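You operate a simulated robot arm through the tools that you are given. There is no shell and no other tool.

You run a simulated robot arm. Do the job below in one go: nothing can be reset, and whatever is moved stays where it is left.

TASK
Set the controls near the top of mould 63. At the end: the test box rocker is set to sensor; the white-washer bolt is turned to loose; the socket lever is set to free; the blue-washer bolt is turned to loose; whatever was shut is shut again. Leave all else as you found it, and nothing knocked over. The socket lever goes to its stop.

The check looks at the end state, three seconds after you hand in, the way a careful person would. Anything else that was tipped, shoved, dropped, spilled or broken makes it a failure.

THE ROBOT
A 7-joint arm with a two-finger parallel gripper, fixed in place. Base frame: the origin is on the floor under the middle of its stand, x ahead of it, y to its left, z up; the work surface is at about z = 740. Lengths are in mm, angles in rad, forces in N, time in s.
It reaches about 1247 mm from its shoulder. Its first joint turns from -2.304 to 2.304 rad. Payload 3.91 kg.
The tool frame sits at the grasp point between the pads (the TCP): z along the fingers, y along the line on which they close. The tips reach 30 mm beyond it. The gripper opens to 110 mm. The fingers are 20 mm wide and 10 mm thick; the gripper's body (48 by 112 mm) begins 55 mm behind the TCP.
Orientation is that of the tool frame in the base frame, as a unit quaternion [x, y, z, w]. With the fingers straight down and closing along the base's y, the tool's x points along the base's -x, its y along +y and its z along -z.

THE INTERFACE
- The arm moves only by the tool step_arm. Its arguments are lists of equal length, an entry for each row: "hand": the closure, from 0 (fully open) to 1 (shut); "offset": the shift along the tool's x, y, z in units of 300 mm (1.0 is 300 mm), a list of three; "turn": the turn, a rotation vector about the tool's x, y, z in units of 90 degrees (1.0 is 90 degrees), a list of three. In form: {"hand": [hand, ...], "offset": [[dx, dy, dz], ...], "turn": [[ax, ay, az], ...]}. A call has 1 to 20 rows; each row is the pose to reach, as a shift and turn from the pose commanded when the call began, along the tool's axes at that moment. A call with a number of a shift or a turn outside -1 to 1 is refused whole. Each row takes 0.2 s and may step no farther than 50 mm and 0.15 rad from the row before; otherwise, or with a gripper value out of range, the whole call is refused. A pose out of reach is approached as far as the arm can. The call stops where the force on the tool passes 40 N (or 10 N more than at its start, if that is more) or the arm is blocked; 0.2 s more then pass. The fingers move at their own pace (about 108 mm/s each) and stop on an object; they squeeze with about 38 N. The grip force told is the motor's: it shows also when the fingers shut on nothing. Time passes only in rows, and 0.2 s behind the last, so rows that repeat a pose let the fingers close. The reply holds the time, the measured pose of the TCP, the force on the tool along the base axes, the opening and the grip force, in the units named above and with some noise, with the torque about the TCP (base axes, N m) and any sound that the robot's microphone picked up, and new pictures: "show" is both (left out), scene, wrist or none.
- Cameras (640 x 400 px; columns grow to the right, rows downward): "scene" is fixed at [402.1, -656.9, 1364]; the picture's right is [0.01, 1.00, 0.00], its down [0.90, -0.01, -0.44] and it looks along [-0.44, 0.01, -0.90] (base axes); focal length 335 px, centre (320, 200). "wrist" rides on the gripper at [72, 17, -103] in the tool frame; the picture's right is [-0.23, 0.97, 0.00], its down [-0.76, -0.18, -0.62] and it looks along [-0.61, -0.14, 0.78] (tool axes); focal length 222 px, centre (320, 200). There is no depth. A picture from a camera that has moved, and an enlarged one, comes with that camera's place and axes in the base frame and with its lens. The place of the scene camera against the robot may be out by one fixed shift of up to 12 mm in any direction.
- inspect(camera, box): a new picture of the part [left, top, right, bottom] of that camera's present view, enlarged. The clock stands still meanwhile.
- sign_off(): hands the job in; it is judged then, once.

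Nothing tells you positions but the pictures and the camera data. Unless the task says otherwise, let go and move clear before handing in.

The tools are called after ">>>" as name(argument=value, ...) on one line, values as JSON. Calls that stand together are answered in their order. step_arm: Moves the arm, as the interface text tells. Its arguments: {"type":"object","properties":{"hand":{"type":"array"},"offset":{"type":"array"},"turn":{"type":"array"},"show":{"type":"string","enum":["both","scene","wrist","none"]}},"required":["hand","offset","turn"]} The other tools are called the same way: inspect (camera, box) takes an enlarged picture of a part of a camera's view; sign_off () hands the job in.

At the start:

```text
clock: 0.0
position: [198.5, -529.9, 1077.8]
orientation: [0.001, 1.0, 0.0, 0.0]
force: [0.0, -0.1, 0.2]
wrist_torque: [-0.01, 0.01, 0.01]
opening: 109.9
finger_force: 0.0
```

scene: 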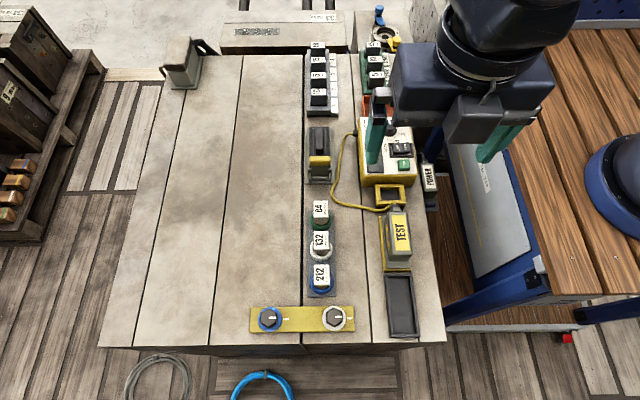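
wrist: 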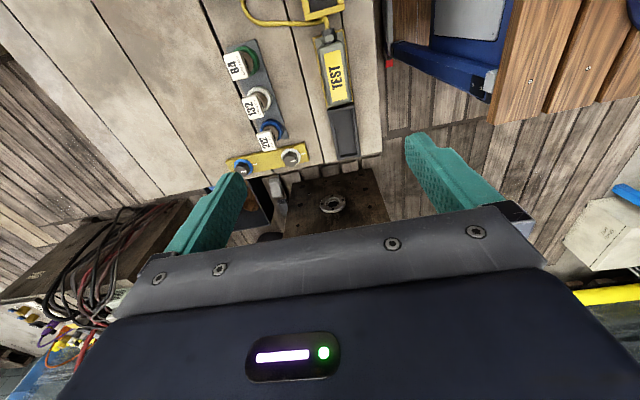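

I see a concrete-like mould with several controls: a strip with two bolts (blue and white washers), capped plugs, a test box and others. I'll enlarge parts of the scene to read them before moving.

>>> inspect(camera="scene", box=[230, 180, 450, 350])

>>> inspect(camera="scene", box=[290, 90, 450, 220])

>>> inspect(camera="scene", box=[200, 0, 420, 120])

>>> inspect(camera="wrist", box=[180, 0, 400, 220])

```text
2.35 times, centred on (340, 265) of scene
camera zoom: at [402.1, -656.9, 1364.0], right [0.01, 1.0, 0.0], down [0.9, -0.01, -0.44], along [-0.44, 0.01, -0.9], focal length 788 px, centre (273, 47)
```

zoom: 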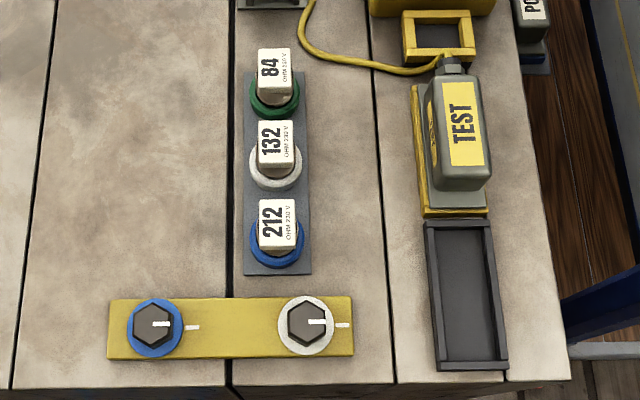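

```text
3.08 times, centred on (370, 155) of scene
camera zoom: at [402.1, -656.9, 1364.0], right [0.01, 1.0, 0.0], down [0.9, -0.01, -0.44], along [-0.44, 0.01, -0.9], focal length 1030 px, centre (166, 338)
```

zoom: 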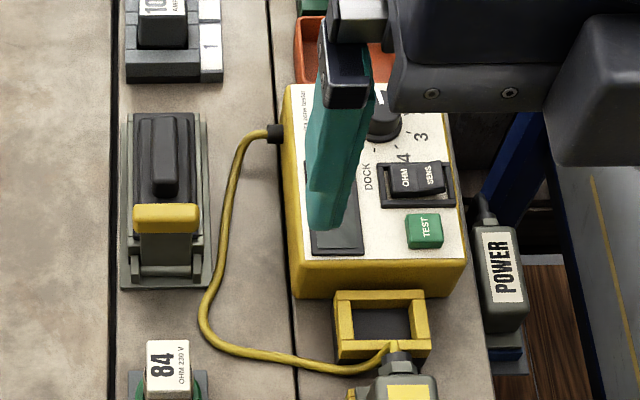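

```text
2.91 times, centred on (310, 60) of scene
camera zoom: at [402.1, -656.9, 1364.0], right [0.01, 1.0, 0.0], down [0.9, -0.01, -0.44], along [-0.44, 0.01, -0.9], focal length 974 px, centre (349, 607)
```

zoom: 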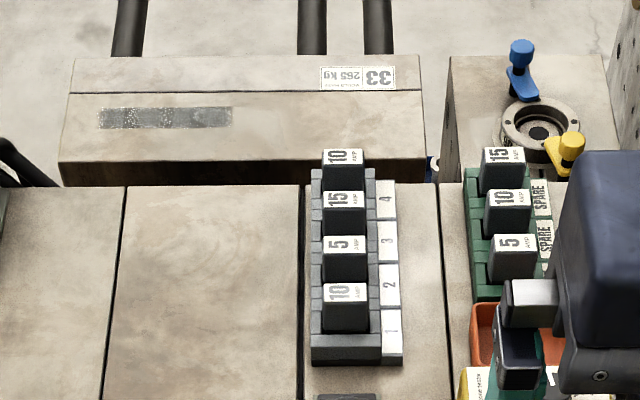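

```text
1.82 times, centred on (290, 110) of wrist
camera zoom: at [127.5, -513.2, 1183.1], right [0.23, 0.97, 0.0], down [0.76, -0.18, 0.62], along [0.61, -0.14, -0.78], focal length 404 px, centre (374, 364)
```

zoom: 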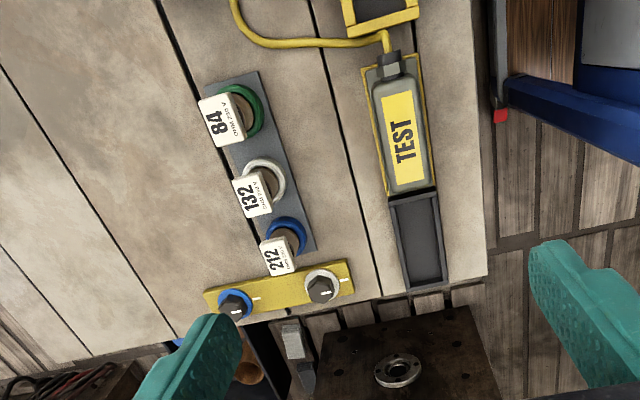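

I can see the bolt strip near the front edge (about x 332, y −627, z 765), the yellow test box (about x 13, y −491), and a lever-type socket (about x 30, y −650). Next I'll shift the hand back, high above everything, so the wrist camera looks at the test box and lever.

>>> step_arm(hand=[0, 0, 0, 0, 0, 0, 0, 0], offset=[[0.1, 0, -0.1], [0.22, -0.03, -0.15], [0.36, -0.06, -0.15], [0.5, -0.1, -0.15], [0.64, -0.15, -0.15], [0.78, -0.2, -0.15], [0.9, -0.22, -0.15], [1.0, -0.25, -0.15]], turn=[[0, 0, 0], [0, 0, 0], [0, 0, 0], [0, 0, 0], [0, 0, 0], [0, 0, 0], [0, 0, 0], [0, 0, 0]])

```text
clock: 1.8
position: [-104.9, -605.4, 1125.0]
orientation: [0.0, 1.0, 0.0, 0.0]
force: [0.7, -0.1, 0.3]
wrist_torque: [-0.01, 0.02, 0.03]
opening: 109.9
finger_force: 0.2
camera wrist: at [-175.1, -587.6, 1229.8], right [0.23, 0.97, 0.0], down [0.76, -0.18, 0.62], along [0.61, -0.14, -0.78], focal length 222 px, centre (320, 200)
```

scene: 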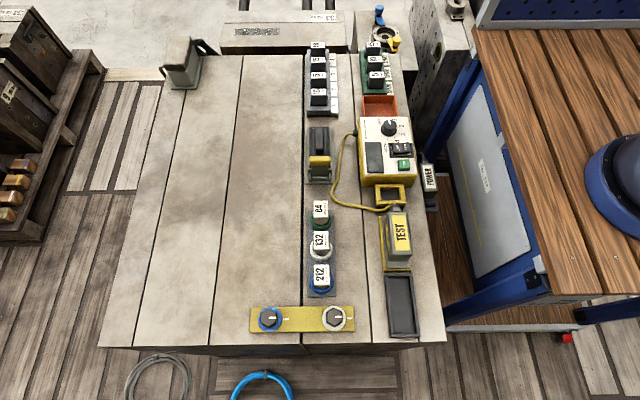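
wrist: 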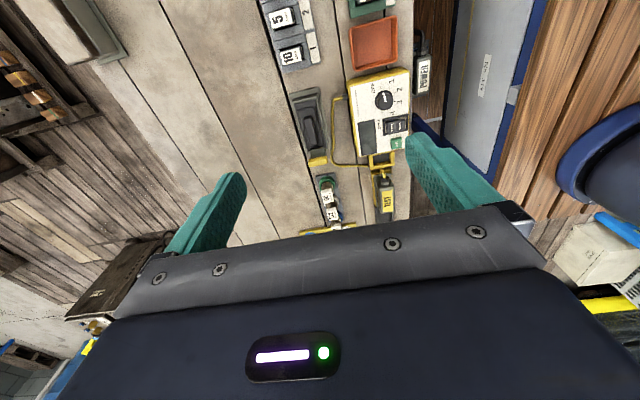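

>>> inspect(camera="scene", box=[300, 85, 450, 195])

>>> inspect(camera="wrist", box=[270, 50, 440, 240])

>>> inspect(camera="scene", box=[295, 0, 475, 125])

>>> inspect(camera="scene", box=[240, 295, 370, 345])

>>> inspect(camera="scene", box=[300, 120, 340, 190])

```text
3.64 times, centred on (375, 140) of scene
camera zoom: at [402.1, -656.9, 1364.0], right [0.01, 1.0, 0.0], down [0.9, -0.01, -0.44], along [-0.44, 0.01, -0.9], focal length 1218 px, centre (120, 418)
```

zoom: 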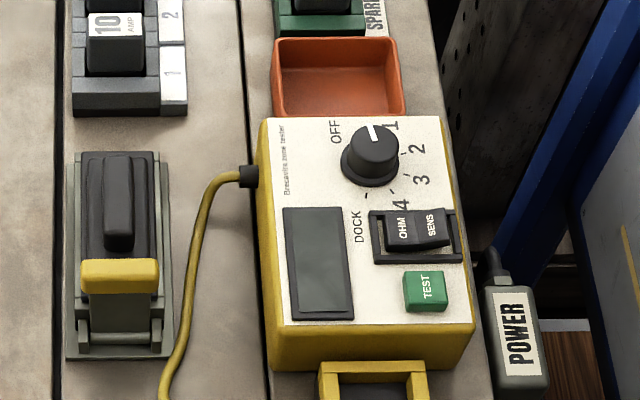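

```text
2.11 times, centred on (355, 145) of wrist
camera zoom: at [-175.1, -587.6, 1229.8], right [0.23, 0.97, 0.0], down [0.76, -0.18, 0.62], along [0.61, -0.14, -0.78], focal length 468 px, centre (246, 316)
```

zoom: 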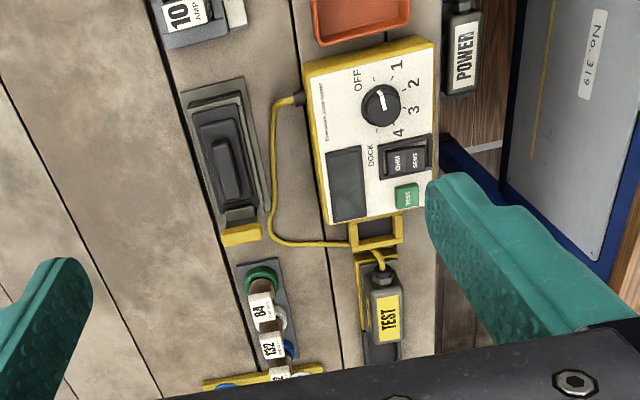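

```text
3.20 times, centred on (385, 62) of scene
camera zoom: at [402.1, -656.9, 1364.0], right [0.01, 1.0, 0.0], down [0.9, -0.01, -0.44], along [-0.44, 0.01, -0.9], focal length 1072 px, centre (112, 640)
```

zoom: 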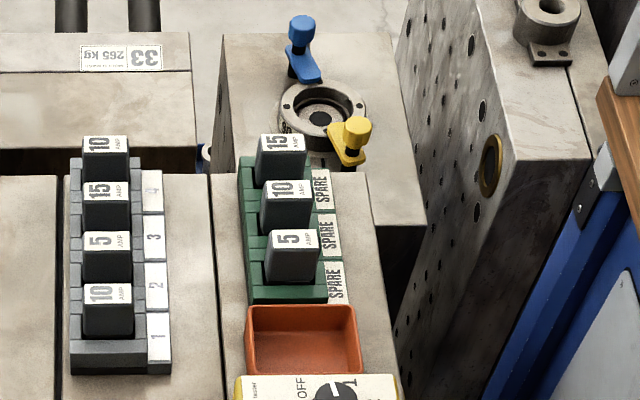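

```text
4.92 times, centred on (305, 320) of scene
camera zoom: at [402.1, -656.9, 1364.0], right [0.01, 1.0, 0.0], down [0.9, -0.01, -0.44], along [-0.44, 0.01, -0.9], focal length 1649 px, centre (394, -391)
```

zoom: 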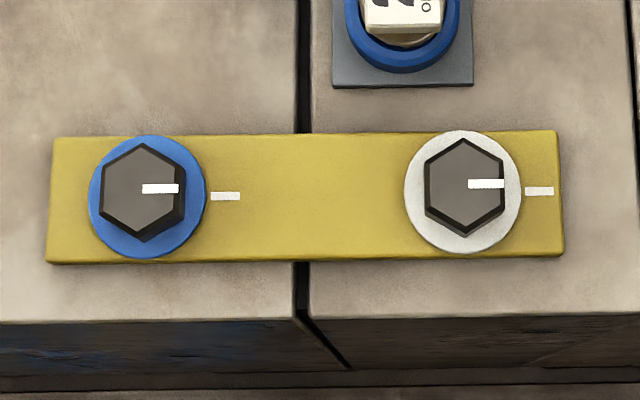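

```text
5.71 times, centred on (320, 155) of scene
camera zoom: at [402.1, -656.9, 1364.0], right [0.01, 1.0, 0.0], down [0.9, -0.01, -0.44], along [-0.44, 0.01, -0.9], focal length 1914 px, centre (320, 457)
```

zoom: 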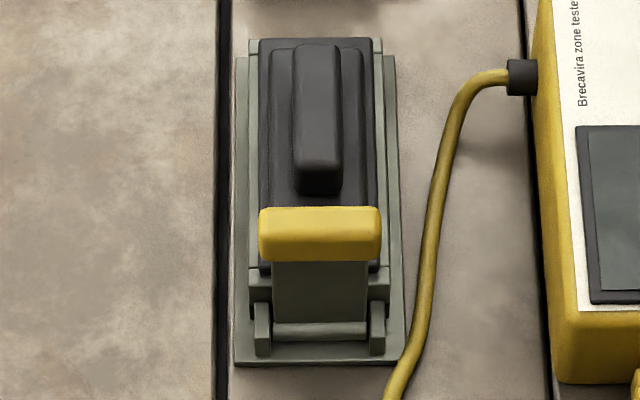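

The test box has an OHM/SENS rocker in a black frame. The socket has a black insert held by a grey latch lever with a yellow end. Both bolts show witness marks lined up. I'll lower the wrist camera toward the test box for a close look.

>>> step_arm(hand=[0, 0, 0, 0, 0], offset=[[0, 0.1, 0.1], [0, 0.2, 0.2], [0, 0.3, 0.3], [0, 0.4, 0.4], [0, 0.46, 0.5]], turn=[[0, 0, 0], [0, 0, 0], [0, 0, 0], [0, 0, 0], [0, 0, 0]])

```text
clock: 3.0
position: [-102.5, -469.3, 973.7]
orientation: [0.0, 1.0, -0.001, -0.001]
force: [0.0, 0.6, 0.1]
wrist_torque: [0.02, 0.0, -0.02]
opening: 110.0
finger_force: 0.0
camera wrist: at [-173.4, -451.7, 1078.1], right [0.23, 0.97, 0.0], down [0.76, -0.18, 0.62], along [0.61, -0.14, -0.78], focal length 222 px, centre (320, 200)
```

scene: 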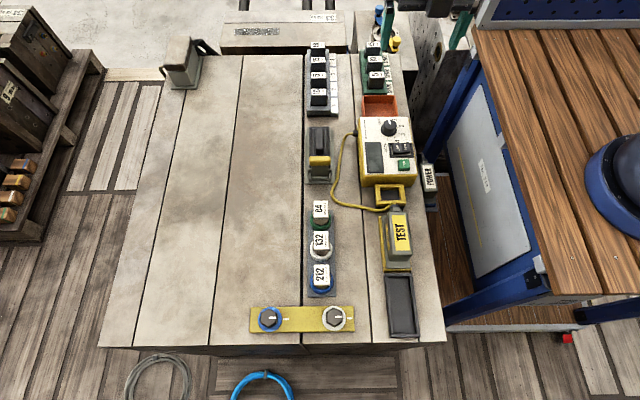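
wrist: 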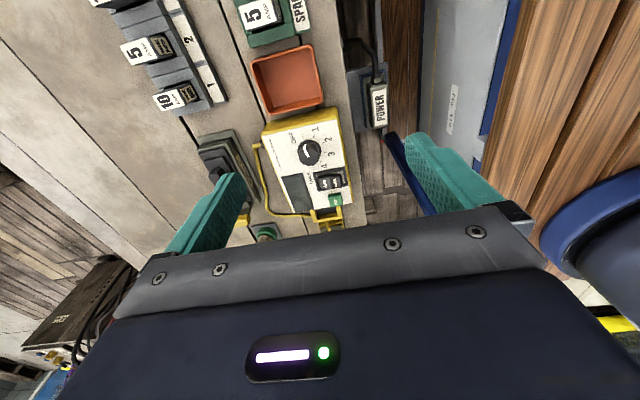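

>>> inspect(camera="wrist", box=[250, 100, 370, 220])

>>> inspect(camera="wrist", box=[190, 120, 280, 210])

>>> inspect(camera="scene", box=[380, 130, 425, 175])

```text
3.33 times, centred on (310, 160) of wrist
camera zoom: at [-173.4, -451.7, 1078.1], right [0.23, 0.97, 0.0], down [0.76, -0.18, 0.62], along [0.61, -0.14, -0.78], focal length 740 px, centre (353, 333)
```

zoom: 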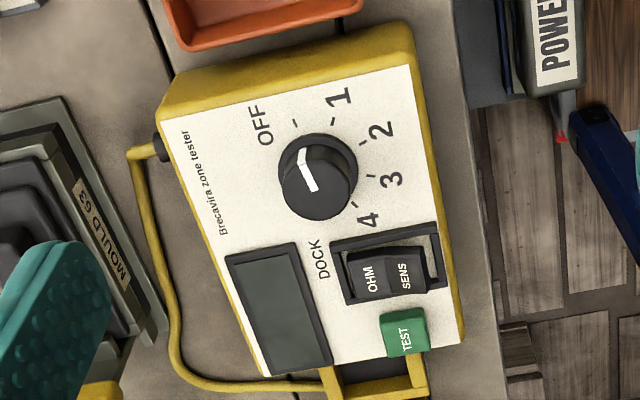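

```text
4.44 times, centred on (235, 165) of wrist
camera zoom: at [-173.4, -451.7, 1078.1], right [0.23, 0.97, 0.0], down [0.76, -0.18, 0.62], along [0.61, -0.14, -0.78], focal length 987 px, centre (698, 356)
```

zoom: 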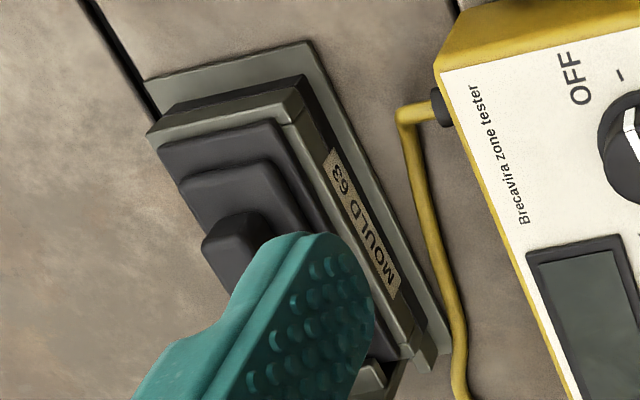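

```text
8.89 times, centred on (402, 152) of scene
camera zoom: at [402.1, -656.9, 1364.0], right [0.01, 1.0, 0.0], down [0.9, -0.01, -0.44], along [-0.44, 0.01, -0.9], focal length 2977 px, centre (-413, 622)
```

zoom: 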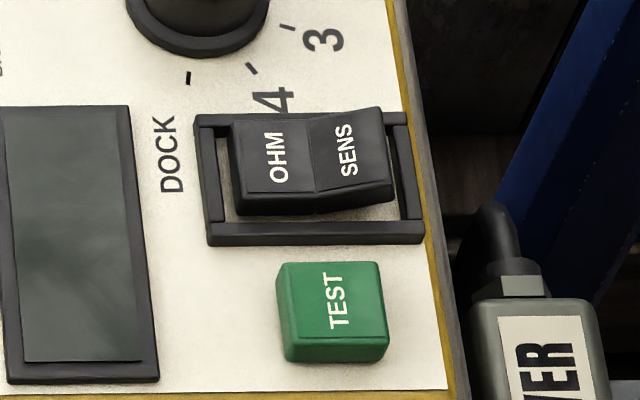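

The close view reads "MOULD 63" on the socket. The OHM half of the rocker is pressed and the SENS half stands up, at roughly (9, −472, 810). I'll close the fingers and hover above the SENS half, well clear, to line up by the wrist picture.

>>> step_arm(hand=[1, 1, 1, 1, 1, 1, 1], offset=[[-0.1, 0, 0], [-0.22, 0.01, 0], [-0.34, 0.01, 0], [-0.372, 0.01, 0.1], [-0.372, 0.01, 0.2], [-0.372, 0.01, 0.3], [-0.372, 0.01, 0.3]], turn=[[0, 0, 0], [0, 0, 0], [0, 0, 0], [0, 0, 0], [0, 0, 0], [0, 0, 0], [0, 0, 0]])

```text
clock: 4.6
position: [10.8, -466.8, 883.7]
orientation: [0.0, 1.0, 0.0, 0.0]
force: [-0.1, 0.6, -0.2]
wrist_torque: [0.03, 0.01, 0.0]
opening: 0.0
finger_force: 37.4
camera wrist: at [-60.4, -448.9, 988.2], right [0.23, 0.97, 0.0], down [0.76, -0.18, 0.62], along [0.61, -0.14, -0.78], focal length 222 px, centre (320, 200)
```

scene: 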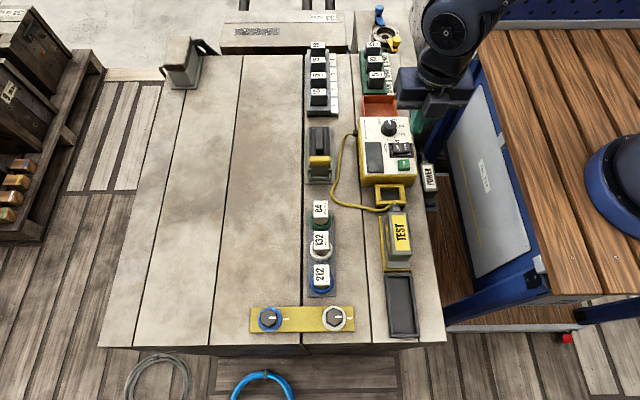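
wrist: 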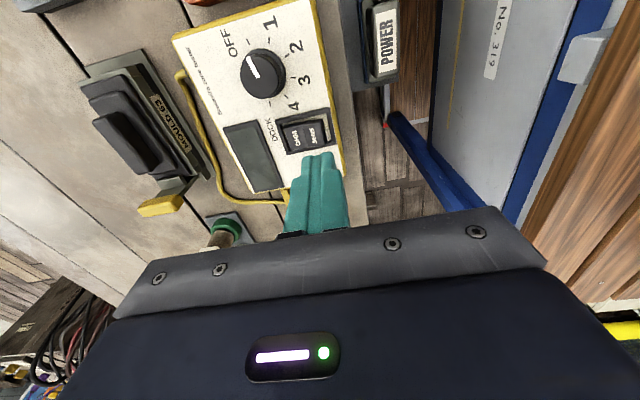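

>>> inspect(camera="wrist", box=[260, 90, 360, 170])

>>> inspect(camera="wrist", box=[70, 50, 230, 230])

>>> inspect(camera="scene", box=[350, 90, 450, 190])

```text
5.00 times, centred on (310, 130) of wrist
camera zoom: at [-60.4, -448.9, 988.2], right [0.23, 0.97, 0.0], down [0.76, -0.18, 0.62], along [0.61, -0.14, -0.78], focal length 1111 px, centre (370, 550)
```

zoom: 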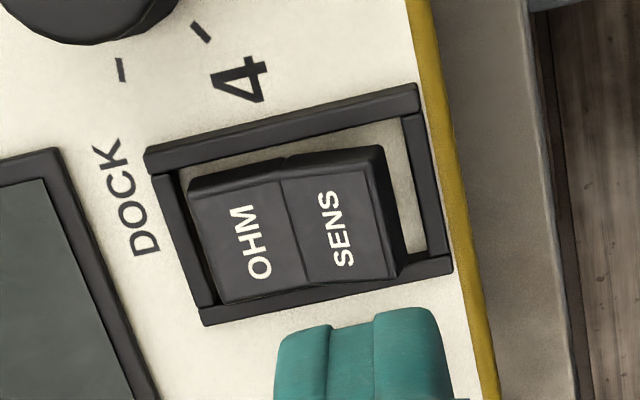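

```text
2.22 times, centred on (150, 140) of wrist
camera zoom: at [-60.4, -448.9, 988.2], right [0.23, 0.97, 0.0], down [0.76, -0.18, 0.62], along [0.61, -0.14, -0.78], focal length 494 px, centre (698, 333)
```

zoom: 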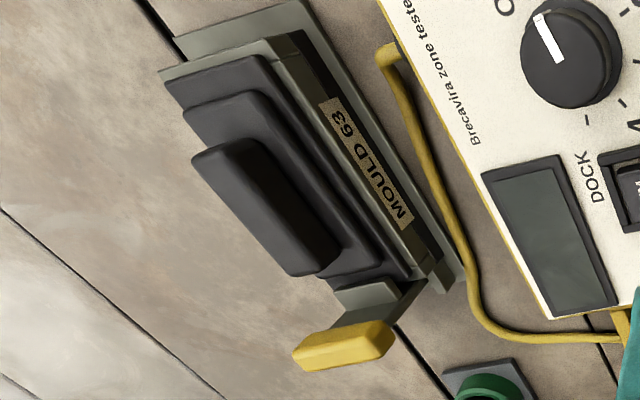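

```text
4.00 times, centred on (400, 140) of scene
camera zoom: at [402.1, -656.9, 1364.0], right [0.01, 1.0, 0.0], down [0.9, -0.01, -0.44], along [-0.44, 0.01, -0.9], focal length 1340 px, centre (0, 440)
```

zoom: 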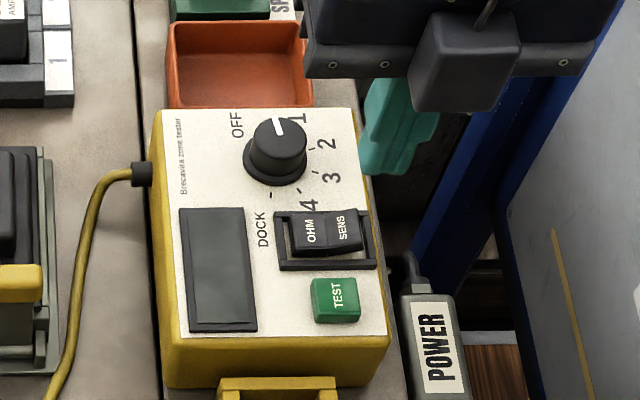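

The rocker spans roughly y −495 to −462 with its pivot near −478.5, and x −1 to 21. I'll shift slightly to y −468.5 so the closed fingertips clear the frame, then come down to just above it.

>>> step_arm(hand=[1, 1, 1, 1], offset=[[0.002, -0.006, 0.03], [0.002, -0.006, 0.06], [0.002, -0.006, 0.09], [0.002, -0.006, 0.1]], turn=[[0, 0, 0], [0, 0, 0], [0, 0, 0], [0, 0, 0]])

>>> inspect(camera="wrist", box=[260, 110, 360, 180])

>>> inspect(camera="scene", box=[370, 120, 430, 170])

```text
clock: 5.6
position: [9.7, -465.3, 854.8]
orientation: [0.0, 1.0, 0.0, -0.001]
force: [-0.6, 0.3, 0.6]
wrist_torque: [0.0, 0.0, 0.01]
opening: 0.1
finger_force: 38.1
camera wrist: at [-62.7, -449.0, 958.8], right [0.23, 0.97, 0.0], down [0.76, -0.18, 0.62], along [0.61, -0.14, -0.78], focal length 222 px, centre (320, 200)
```

scene: 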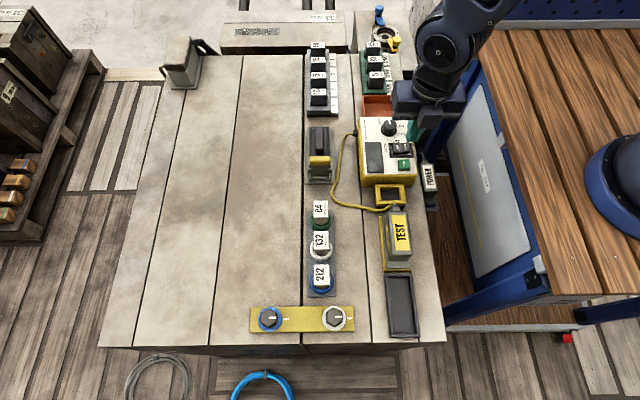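
wrist: 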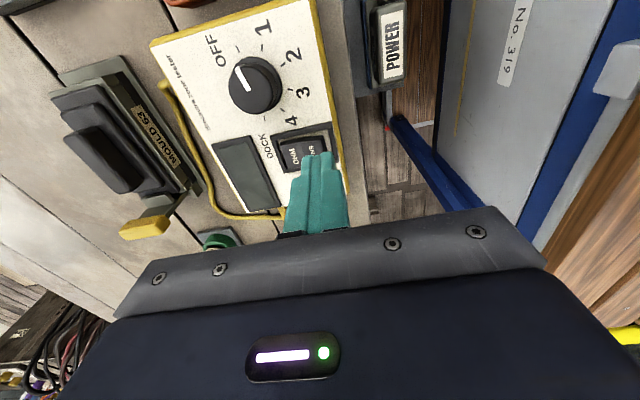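

```text
5.71 times, centred on (310, 145) of wrist
camera zoom: at [-62.7, -449.0, 958.8], right [0.23, 0.97, 0.0], down [0.76, -0.18, 0.62], along [0.61, -0.14, -0.78], focal length 1269 px, centre (377, 514)
```

zoom: 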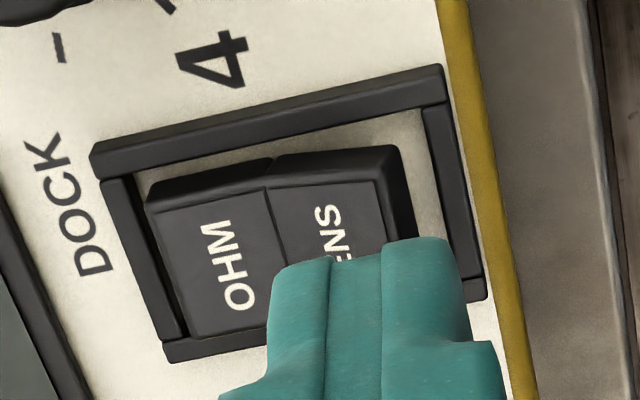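

```text
8.00 times, centred on (400, 145) of scene
camera zoom: at [402.1, -656.9, 1364.0], right [0.01, 1.0, 0.0], down [0.9, -0.01, -0.44], along [-0.44, 0.01, -0.9], focal length 2679 px, centre (-320, 640)
```

zoom: 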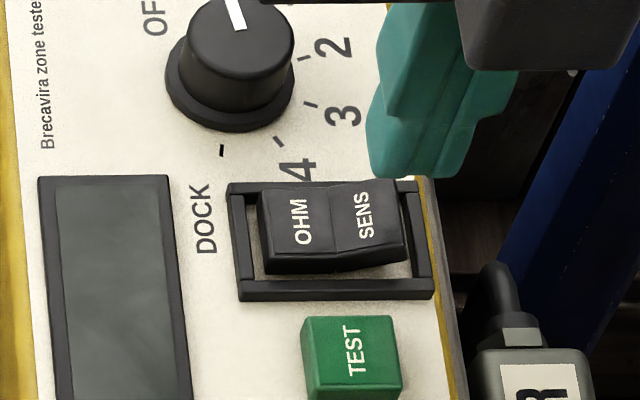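

The fingertips are directly over the SENS half and just a bit too far right. I'll shift 3 mm left and press down in 2 mm steps, relying on the force stop.

>>> step_arm(hand=[1, 1, 1, 1, 1, 1, 1, 1, 1], offset=[[0, -0.01, 0], [0, -0.01, 0.01], [0, -0.01, 0.02], [0, -0.01, 0.028], [0, -0.01, 0.035], [0, -0.01, 0.042], [0, -0.01, 0.048], [0, -0.01, 0.054], [0, -0.01, 0.06]], turn=[[0, 0, 0], [0, 0, 0], [0, 0, 0], [0, 0, 0], [0, 0, 0], [0, 0, 0], [0, 0, 0], [0, 0, 0], [0, 0, 0]])

>>> inspect(camera="wrist", box=[260, 110, 360, 180])

>>> inspect(camera="scene", box=[370, 120, 430, 170])

```text
clock: 7.6
position: [9.7, -470.0, 836.2]
orientation: [-0.001, 1.0, 0.001, 0.001]
force: [-0.1, 0.0, 0.3]
wrist_torque: [0.01, -0.03, 0.01]
opening: 0.0
finger_force: 38.0
camera wrist: at [-61.4, -451.9, 940.2], right [0.23, 0.97, 0.0], down [0.76, -0.18, 0.62], along [0.61, -0.14, -0.78], focal length 222 px, centre (320, 200)
```

scene: 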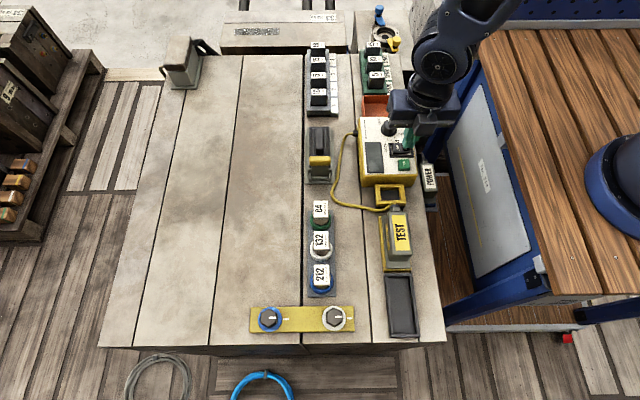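
wrist: 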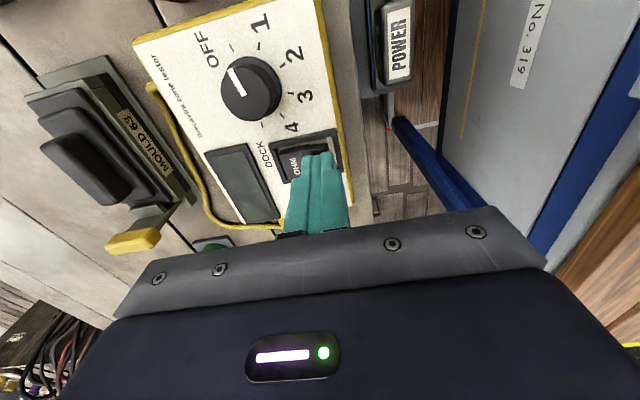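

```text
5.71 times, centred on (310, 145) of wrist
camera zoom: at [-61.4, -451.9, 940.2], right [0.23, 0.97, 0.0], down [0.76, -0.18, 0.62], along [0.61, -0.14, -0.78], focal length 1269 px, centre (377, 514)
```

zoom: 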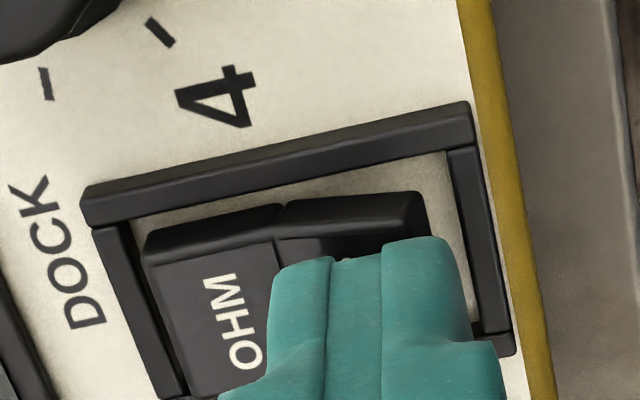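

```text
8.00 times, centred on (400, 145) of scene
camera zoom: at [402.1, -656.9, 1364.0], right [0.01, 1.0, 0.0], down [0.9, -0.01, -0.44], along [-0.44, 0.01, -0.9], focal length 2679 px, centre (-320, 640)
```

zoom: 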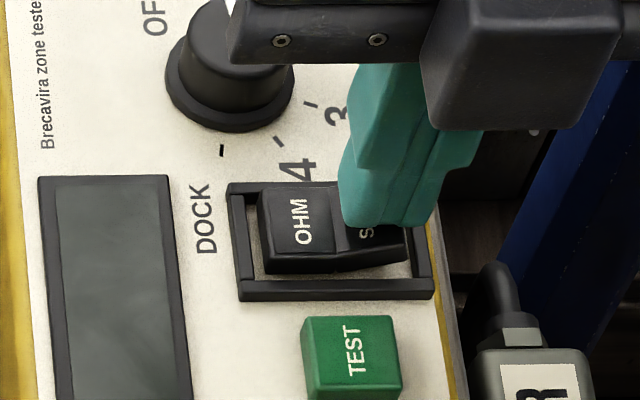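

Nothing touched yet; the rocker sits a little lower than I estimated. I'll keep going down in 2 mm steps.

>>> step_arm(hand=[1, 1, 1, 1, 1], offset=[[0, 0, 0.006], [0, 0, 0.012], [0, 0, 0.018], [0, 0, 0.024], [0, 0, 0.03]], turn=[[0, 0, 0], [0, 0, 0], [0, 0, 0], [0, 0, 0], [0, 0, 0]])

>>> inspect(camera="wrist", box=[260, 110, 360, 180])

>>> inspect(camera="scene", box=[370, 120, 430, 170])

```text
clock: 8.6
position: [9.2, -469.8, 832.0]
orientation: [0.001, 1.0, -0.001, -0.001]
force: [0.4, 6.3, 21.7]
wrist_torque: [0.03, -0.03, -0.01]
opening: 0.0
finger_force: 37.4
stopped in row 4: the force on the tool passed its limit at 50 N (the readings are from after the stop); the commanded pose is now the measured one
camera wrist: at [-62.1, -451.8, 935.3], right [0.23, 0.97, 0.0], down [0.76, -0.18, 0.62], along [0.61, -0.14, -0.78], focal length 222 px, centre (320, 200)
```

scene: 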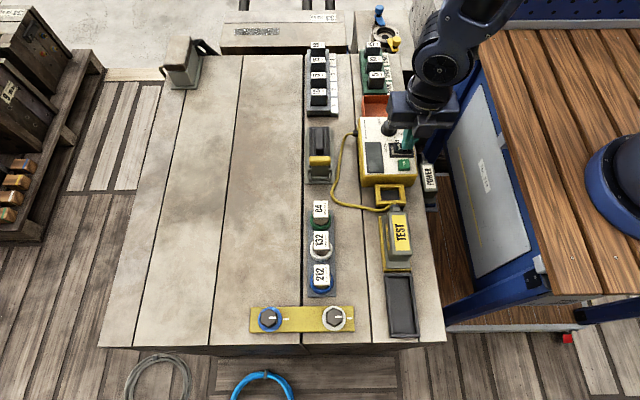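
wrist: 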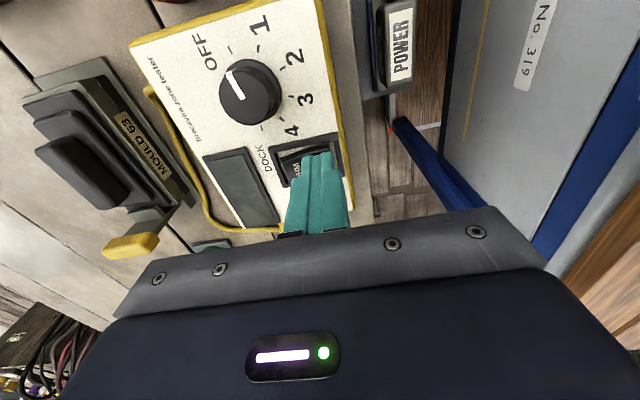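

```text
5.71 times, centred on (310, 145) of wrist
camera zoom: at [-62.1, -451.8, 935.3], right [0.23, 0.97, 0.0], down [0.76, -0.18, 0.62], along [0.61, -0.14, -0.78], focal length 1269 px, centre (377, 514)
```

zoom: 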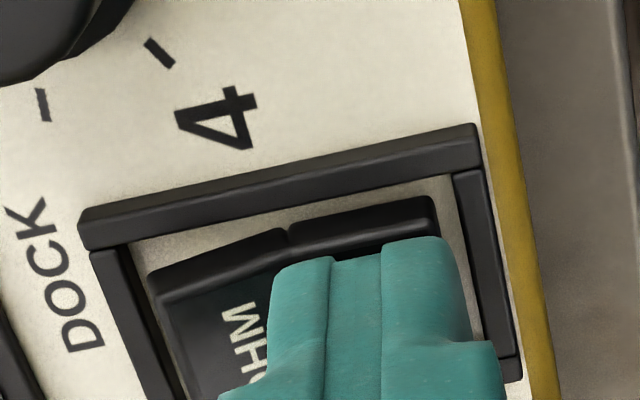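

```text
8.00 times, centred on (400, 145) of scene
camera zoom: at [402.1, -656.9, 1364.0], right [0.01, 1.0, 0.0], down [0.9, -0.01, -0.44], along [-0.44, 0.01, -0.9], focal length 2679 px, centre (-320, 640)
```

zoom: 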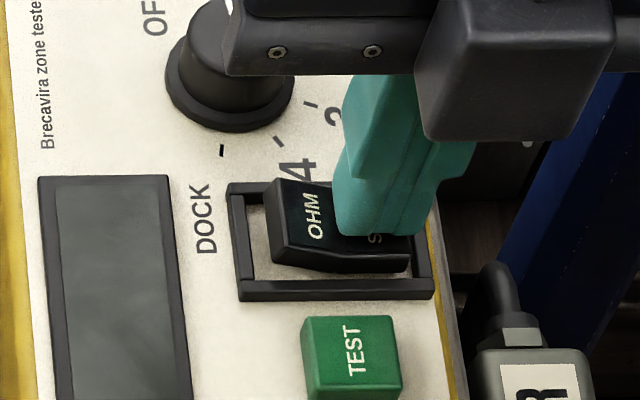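

The rocker has tipped: the OHM side is now raised and SENS is down. I'll lift straight up and check that it stays.

>>> step_arm(hand=[1, 1, 1, 1, 1], offset=[[0, 0, -0.01], [0, 0, -0.05], [0, 0, -0.15], [0, 0, -0.3], [0, 0, -0.4]], turn=[[0, 0, 0], [0, 0, 0], [0, 0, 0], [0, 0, 0], [0, 0, 0]])

>>> inspect(camera="wrist", box=[260, 70, 360, 160])

>>> inspect(camera="scene", box=[370, 120, 430, 170])

```text
clock: 9.8
position: [10.1, -470.9, 948.4]
orientation: [0.0, 1.0, -0.001, -0.001]
force: [0.1, -0.5, -0.2]
wrist_torque: [0.07, -0.03, 0.01]
opening: 0.0
finger_force: 37.7
camera wrist: at [-61.4, -453.5, 1053.8], right [0.23, 0.97, 0.0], down [0.76, -0.18, 0.62], along [0.61, -0.14, -0.78], focal length 222 px, centre (320, 200)
```

scene: 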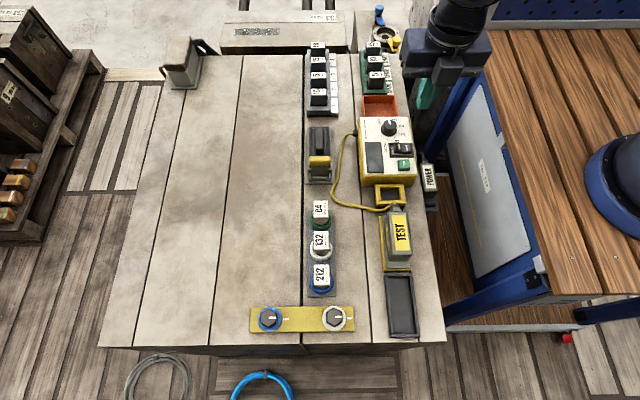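
wrist: 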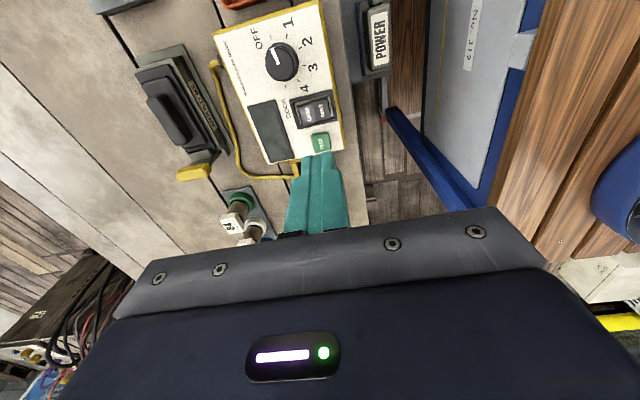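

```text
4.44 times, centred on (310, 115) of wrist
camera zoom: at [-61.4, -453.5, 1053.8], right [0.23, 0.97, 0.0], down [0.76, -0.18, 0.62], along [0.61, -0.14, -0.78], focal length 987 px, centre (364, 578)
```

zoom: 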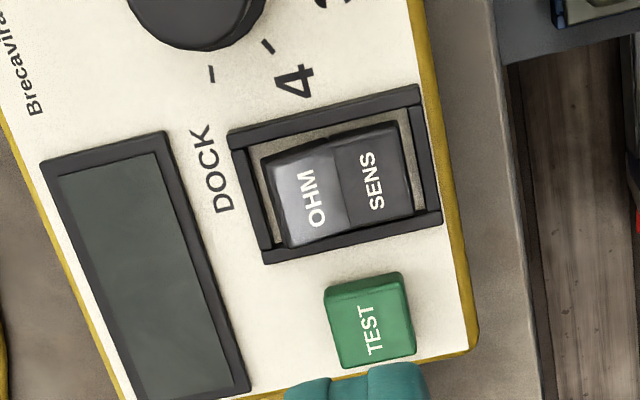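

```text
8.00 times, centred on (400, 145) of scene
camera zoom: at [402.1, -656.9, 1364.0], right [0.01, 1.0, 0.0], down [0.9, -0.01, -0.44], along [-0.44, 0.01, -0.9], focal length 2679 px, centre (-320, 640)
```

zoom: 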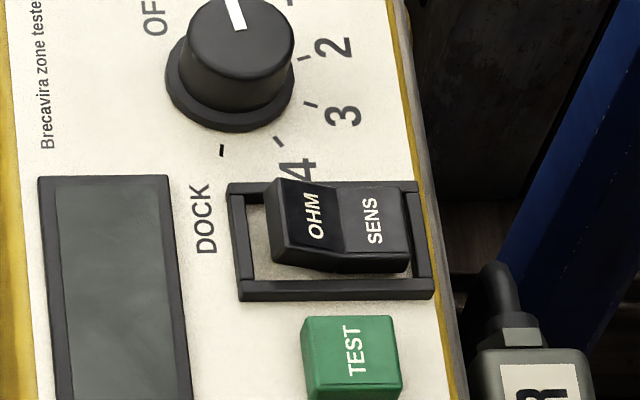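

The rocker is now on SENS and stays there. Next is the socket lever, whose yellow end I put at about (44, −640, 816). I'll zoom in on it before approaching.

>>> inspect(camera="wrist", box=[130, 40, 240, 190])

>>> step_arm(hand=[1, 1, 1, 1, 1, 1], offset=[[0.06, -0.1, 0], [0.12, -0.2, 0], [0.18, -0.3, 0], [0.24, -0.4, 0.04], [0.3, -0.5, 0.08], [0.3, -0.56, 0.1]], turn=[[0, 0, 0], [0, 0, 0], [0, 0, 0], [0, 0, 0], [0, 0, 0], [0, 0, 0]])

>>> inspect(camera="wrist", box=[240, 60, 400, 200])

```text
2.67 times, centred on (185, 115) of wrist
camera zoom: at [-61.4, -453.5, 1053.8], right [0.23, 0.97, 0.0], down [0.76, -0.18, 0.62], along [0.61, -0.14, -0.78], focal length 592 px, centre (680, 427)
```

zoom: 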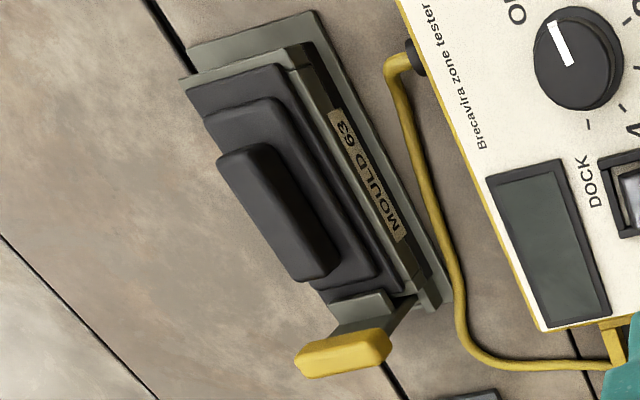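

```text
clock: 11.2
position: [-83.0, -640.5, 921.0]
orientation: [0.0, 1.0, -0.002, 0.0]
force: [-0.9, 0.7, 0.5]
wrist_torque: [0.01, -0.04, 0.02]
opening: 0.2
finger_force: 37.7
camera wrist: at [-153.8, -622.2, 1025.5], right [0.23, 0.97, 0.0], down [0.76, -0.18, 0.62], along [0.61, -0.14, -0.78], focal length 222 px, centre (320, 200)
```

scene: 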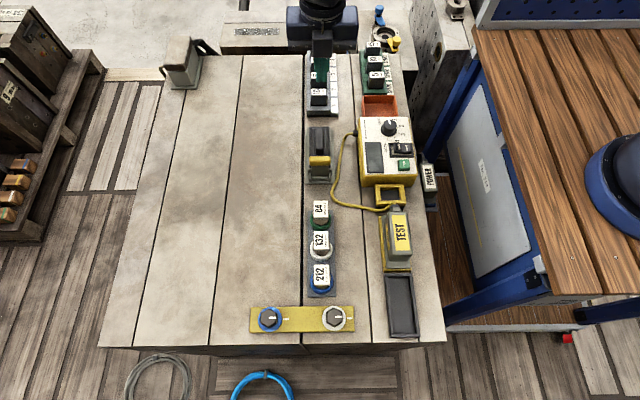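
wrist: 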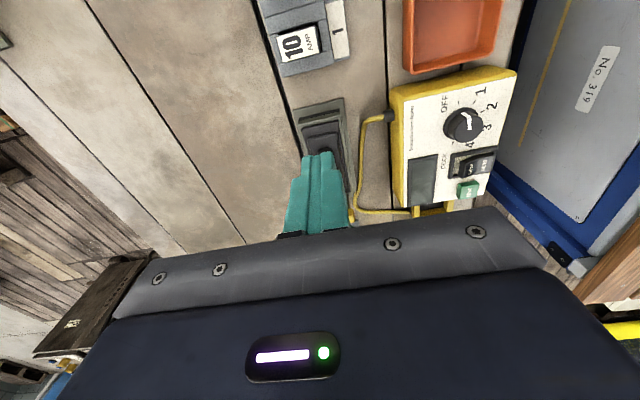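

```text
2.86 times, centred on (320, 130) of wrist
camera zoom: at [-153.8, -622.2, 1025.5], right [0.23, 0.97, 0.0], down [0.76, -0.18, 0.62], along [0.61, -0.14, -0.78], focal length 635 px, centre (320, 400)
```

zoom: 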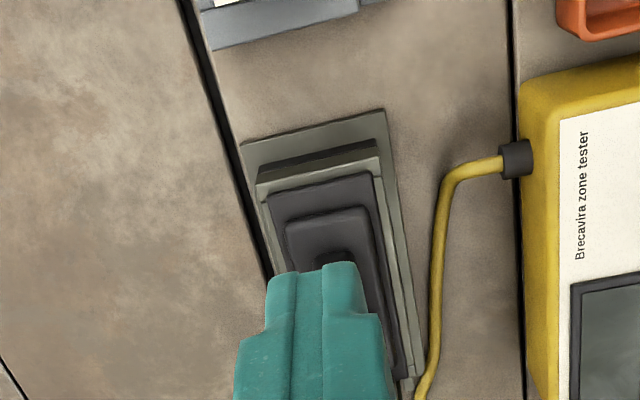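

The fingers hide the lever in this view. I'll back off toward +y and roll the hand 45° so the wrist camera sees the lever from the side.

>>> step_arm(hand=[1, 1, 1, 1, 1, 1], offset=[[-0.08, 0.05, 0], [-0.16, 0.1, 0], [-0.25, 0.16, 0.02], [-0.34, 0.21, 0.04], [-0.42, 0.26, 0.06], [-0.497, 0.31, 0.083]], turn=[[0.083, 0, 0], [0.166, 0, 0], [0.25, 0, 0], [0.333, 0, 0], [0.416, 0, 0], [0.5, 0, 0]])

```text
clock: 12.6
position: [54.8, -600.7, 895.7]
orientation: [0.0, 0.923, -0.385, -0.001]
force: [-0.8, 1.2, 0.3]
wrist_torque: [0.0, -0.04, 0.04]
opening: 0.2
finger_force: 37.8
out of reach, approached as far as the arm can: row 5, 6
camera wrist: at [-16.4, -515.0, 957.3], right [0.23, 0.69, -0.69], down [0.76, 0.32, 0.56], along [0.61, -0.65, -0.45], focal length 222 px, centre (320, 200)
```

scene: 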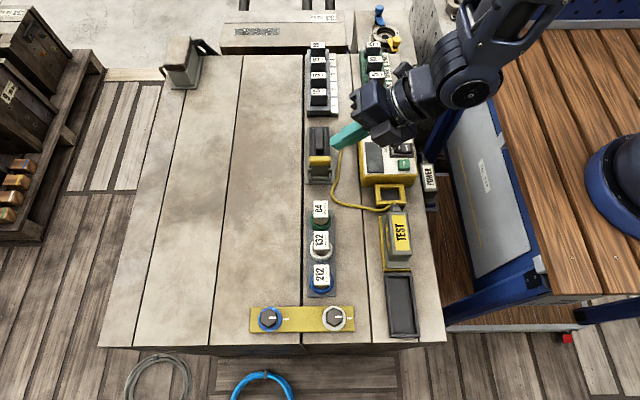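
wrist: 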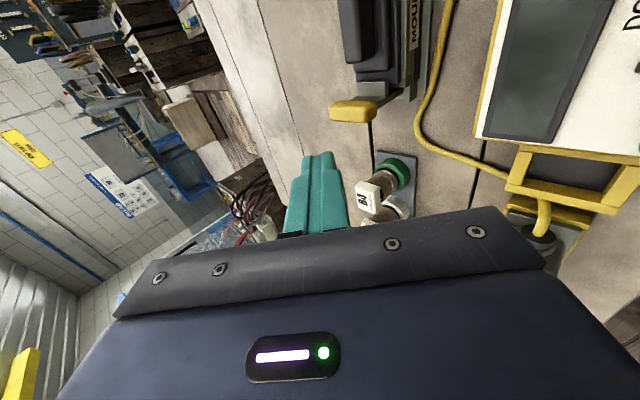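

>>> inspect(camera="wrist", box=[310, 0, 450, 140])

>>> inspect(camera="wrist", box=[320, 60, 420, 130])

```text
2.86 times, centred on (380, 70) of wrist
camera zoom: at [-16.4, -515.0, 957.3], right [0.23, 0.69, -0.69], down [0.76, 0.32, 0.56], along [0.61, -0.65, -0.45], focal length 635 px, centre (149, 571)
```

zoom: 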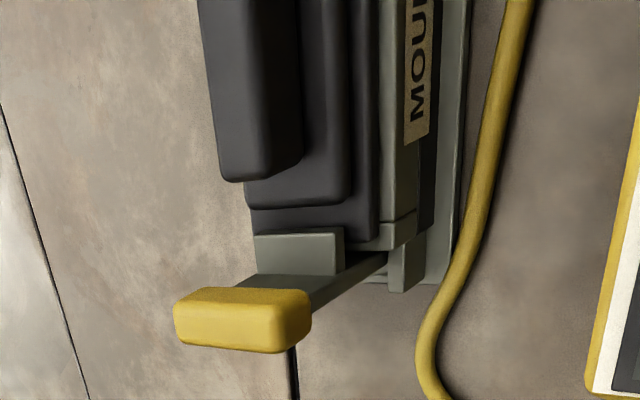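

```text
5.71 times, centred on (370, 95) of wrist
camera zoom: at [-16.4, -515.0, 957.3], right [0.23, 0.69, -0.69], down [0.76, 0.32, 0.56], along [0.61, -0.65, -0.45], focal length 1269 px, centre (34, 800)
```

zoom: 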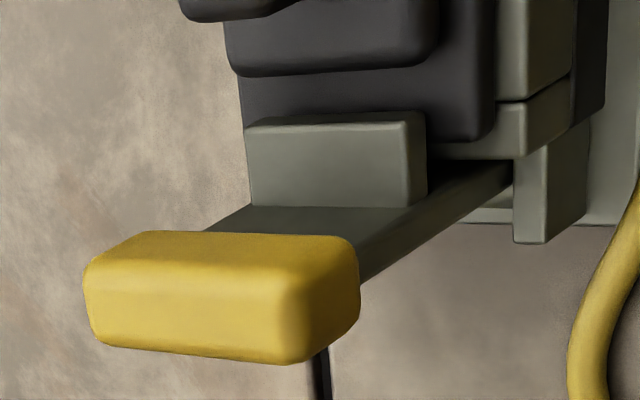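

From this angle the lever is clear. It stands nearly upright with a hook over the black insert's edge, hinges near (50–54, 757), and its yellow end is at z ≈ 809–823. It should swing toward +x. I'll go back to fingers-down, just behind the yellow end and above the insert.

>>> step_arm(hand=[1, 1, 1, 1, 1, 1, 1], offset=[[0.031, -0.05, 0.023], [0.062, -0.1, 0.046], [0.093, -0.15, 0.069], [0.124, -0.2, 0.092], [0.155, -0.25, 0.115], [0.187, -0.297, 0.138], [0.187, -0.297, 0.138]], turn=[[-0.083, 0, 0], [-0.166, 0, 0], [-0.25, 0, 0], [-0.333, 0, 0], [-0.416, 0, 0], [-0.5, 0, 0], [-0.5, 0, 0]])

```text
clock: 14.2
position: [0.6, -691.0, 931.4]
orientation: [0.001, 1.0, -0.001, 0.0]
force: [-0.4, -0.4, -0.6]
wrist_torque: [-0.01, 0.03, -0.03]
opening: 0.1
finger_force: 38.0
camera wrist: at [-70.8, -674.2, 1034.8], right [0.23, 0.97, 0.0], down [0.76, -0.18, 0.62], along [0.61, -0.14, -0.78], focal length 222 px, centre (320, 200)
```

scene: 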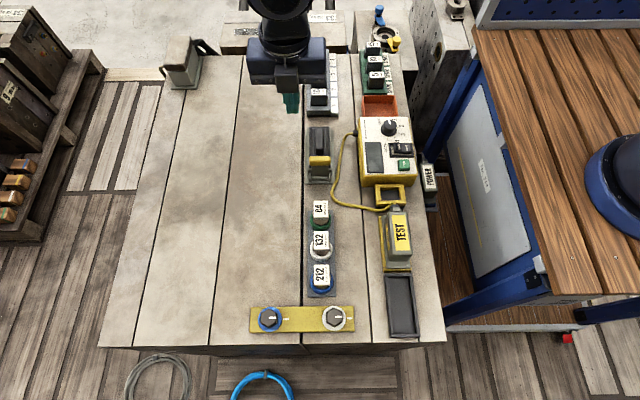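
wrist: 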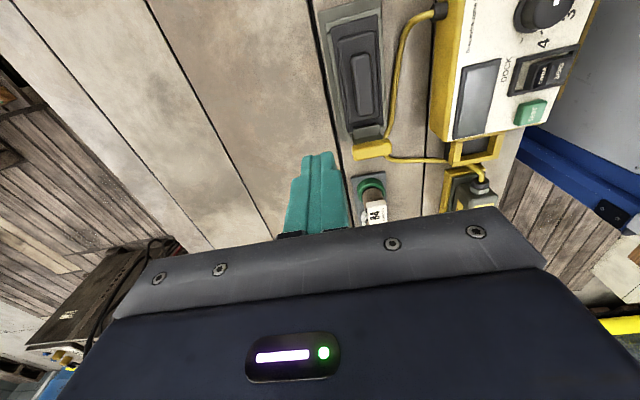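

>>> inspect(camera="wrist", box=[310, 0, 420, 230])

>>> inspect(camera="wrist", box=[330, 100, 410, 230])

```text
1.74 times, centred on (365, 115) of wrist
camera zoom: at [-70.8, -674.2, 1034.8], right [0.23, 0.97, 0.0], down [0.76, -0.18, 0.62], along [0.61, -0.14, -0.78], focal length 386 px, centre (242, 348)
```

zoom: 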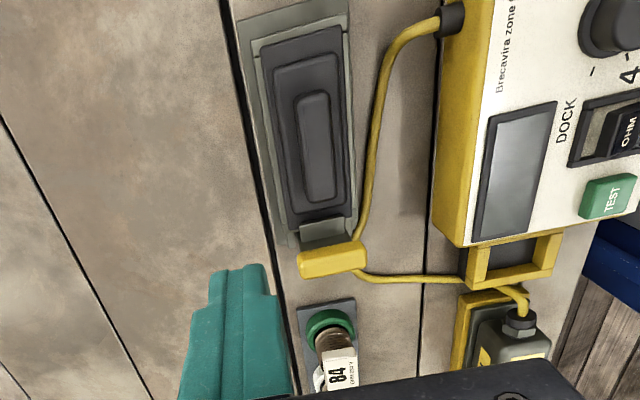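

```text
3.08 times, centred on (370, 165) of wrist
camera zoom: at [-70.8, -674.2, 1034.8], right [0.23, 0.97, 0.0], down [0.76, -0.18, 0.62], along [0.61, -0.14, -0.78], focal length 684 px, centre (166, 308)
```

zoom: 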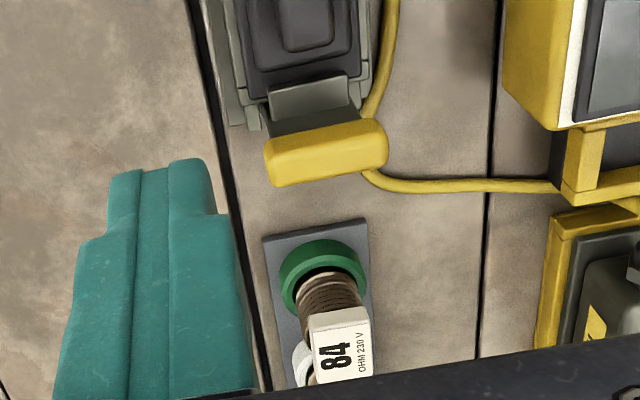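

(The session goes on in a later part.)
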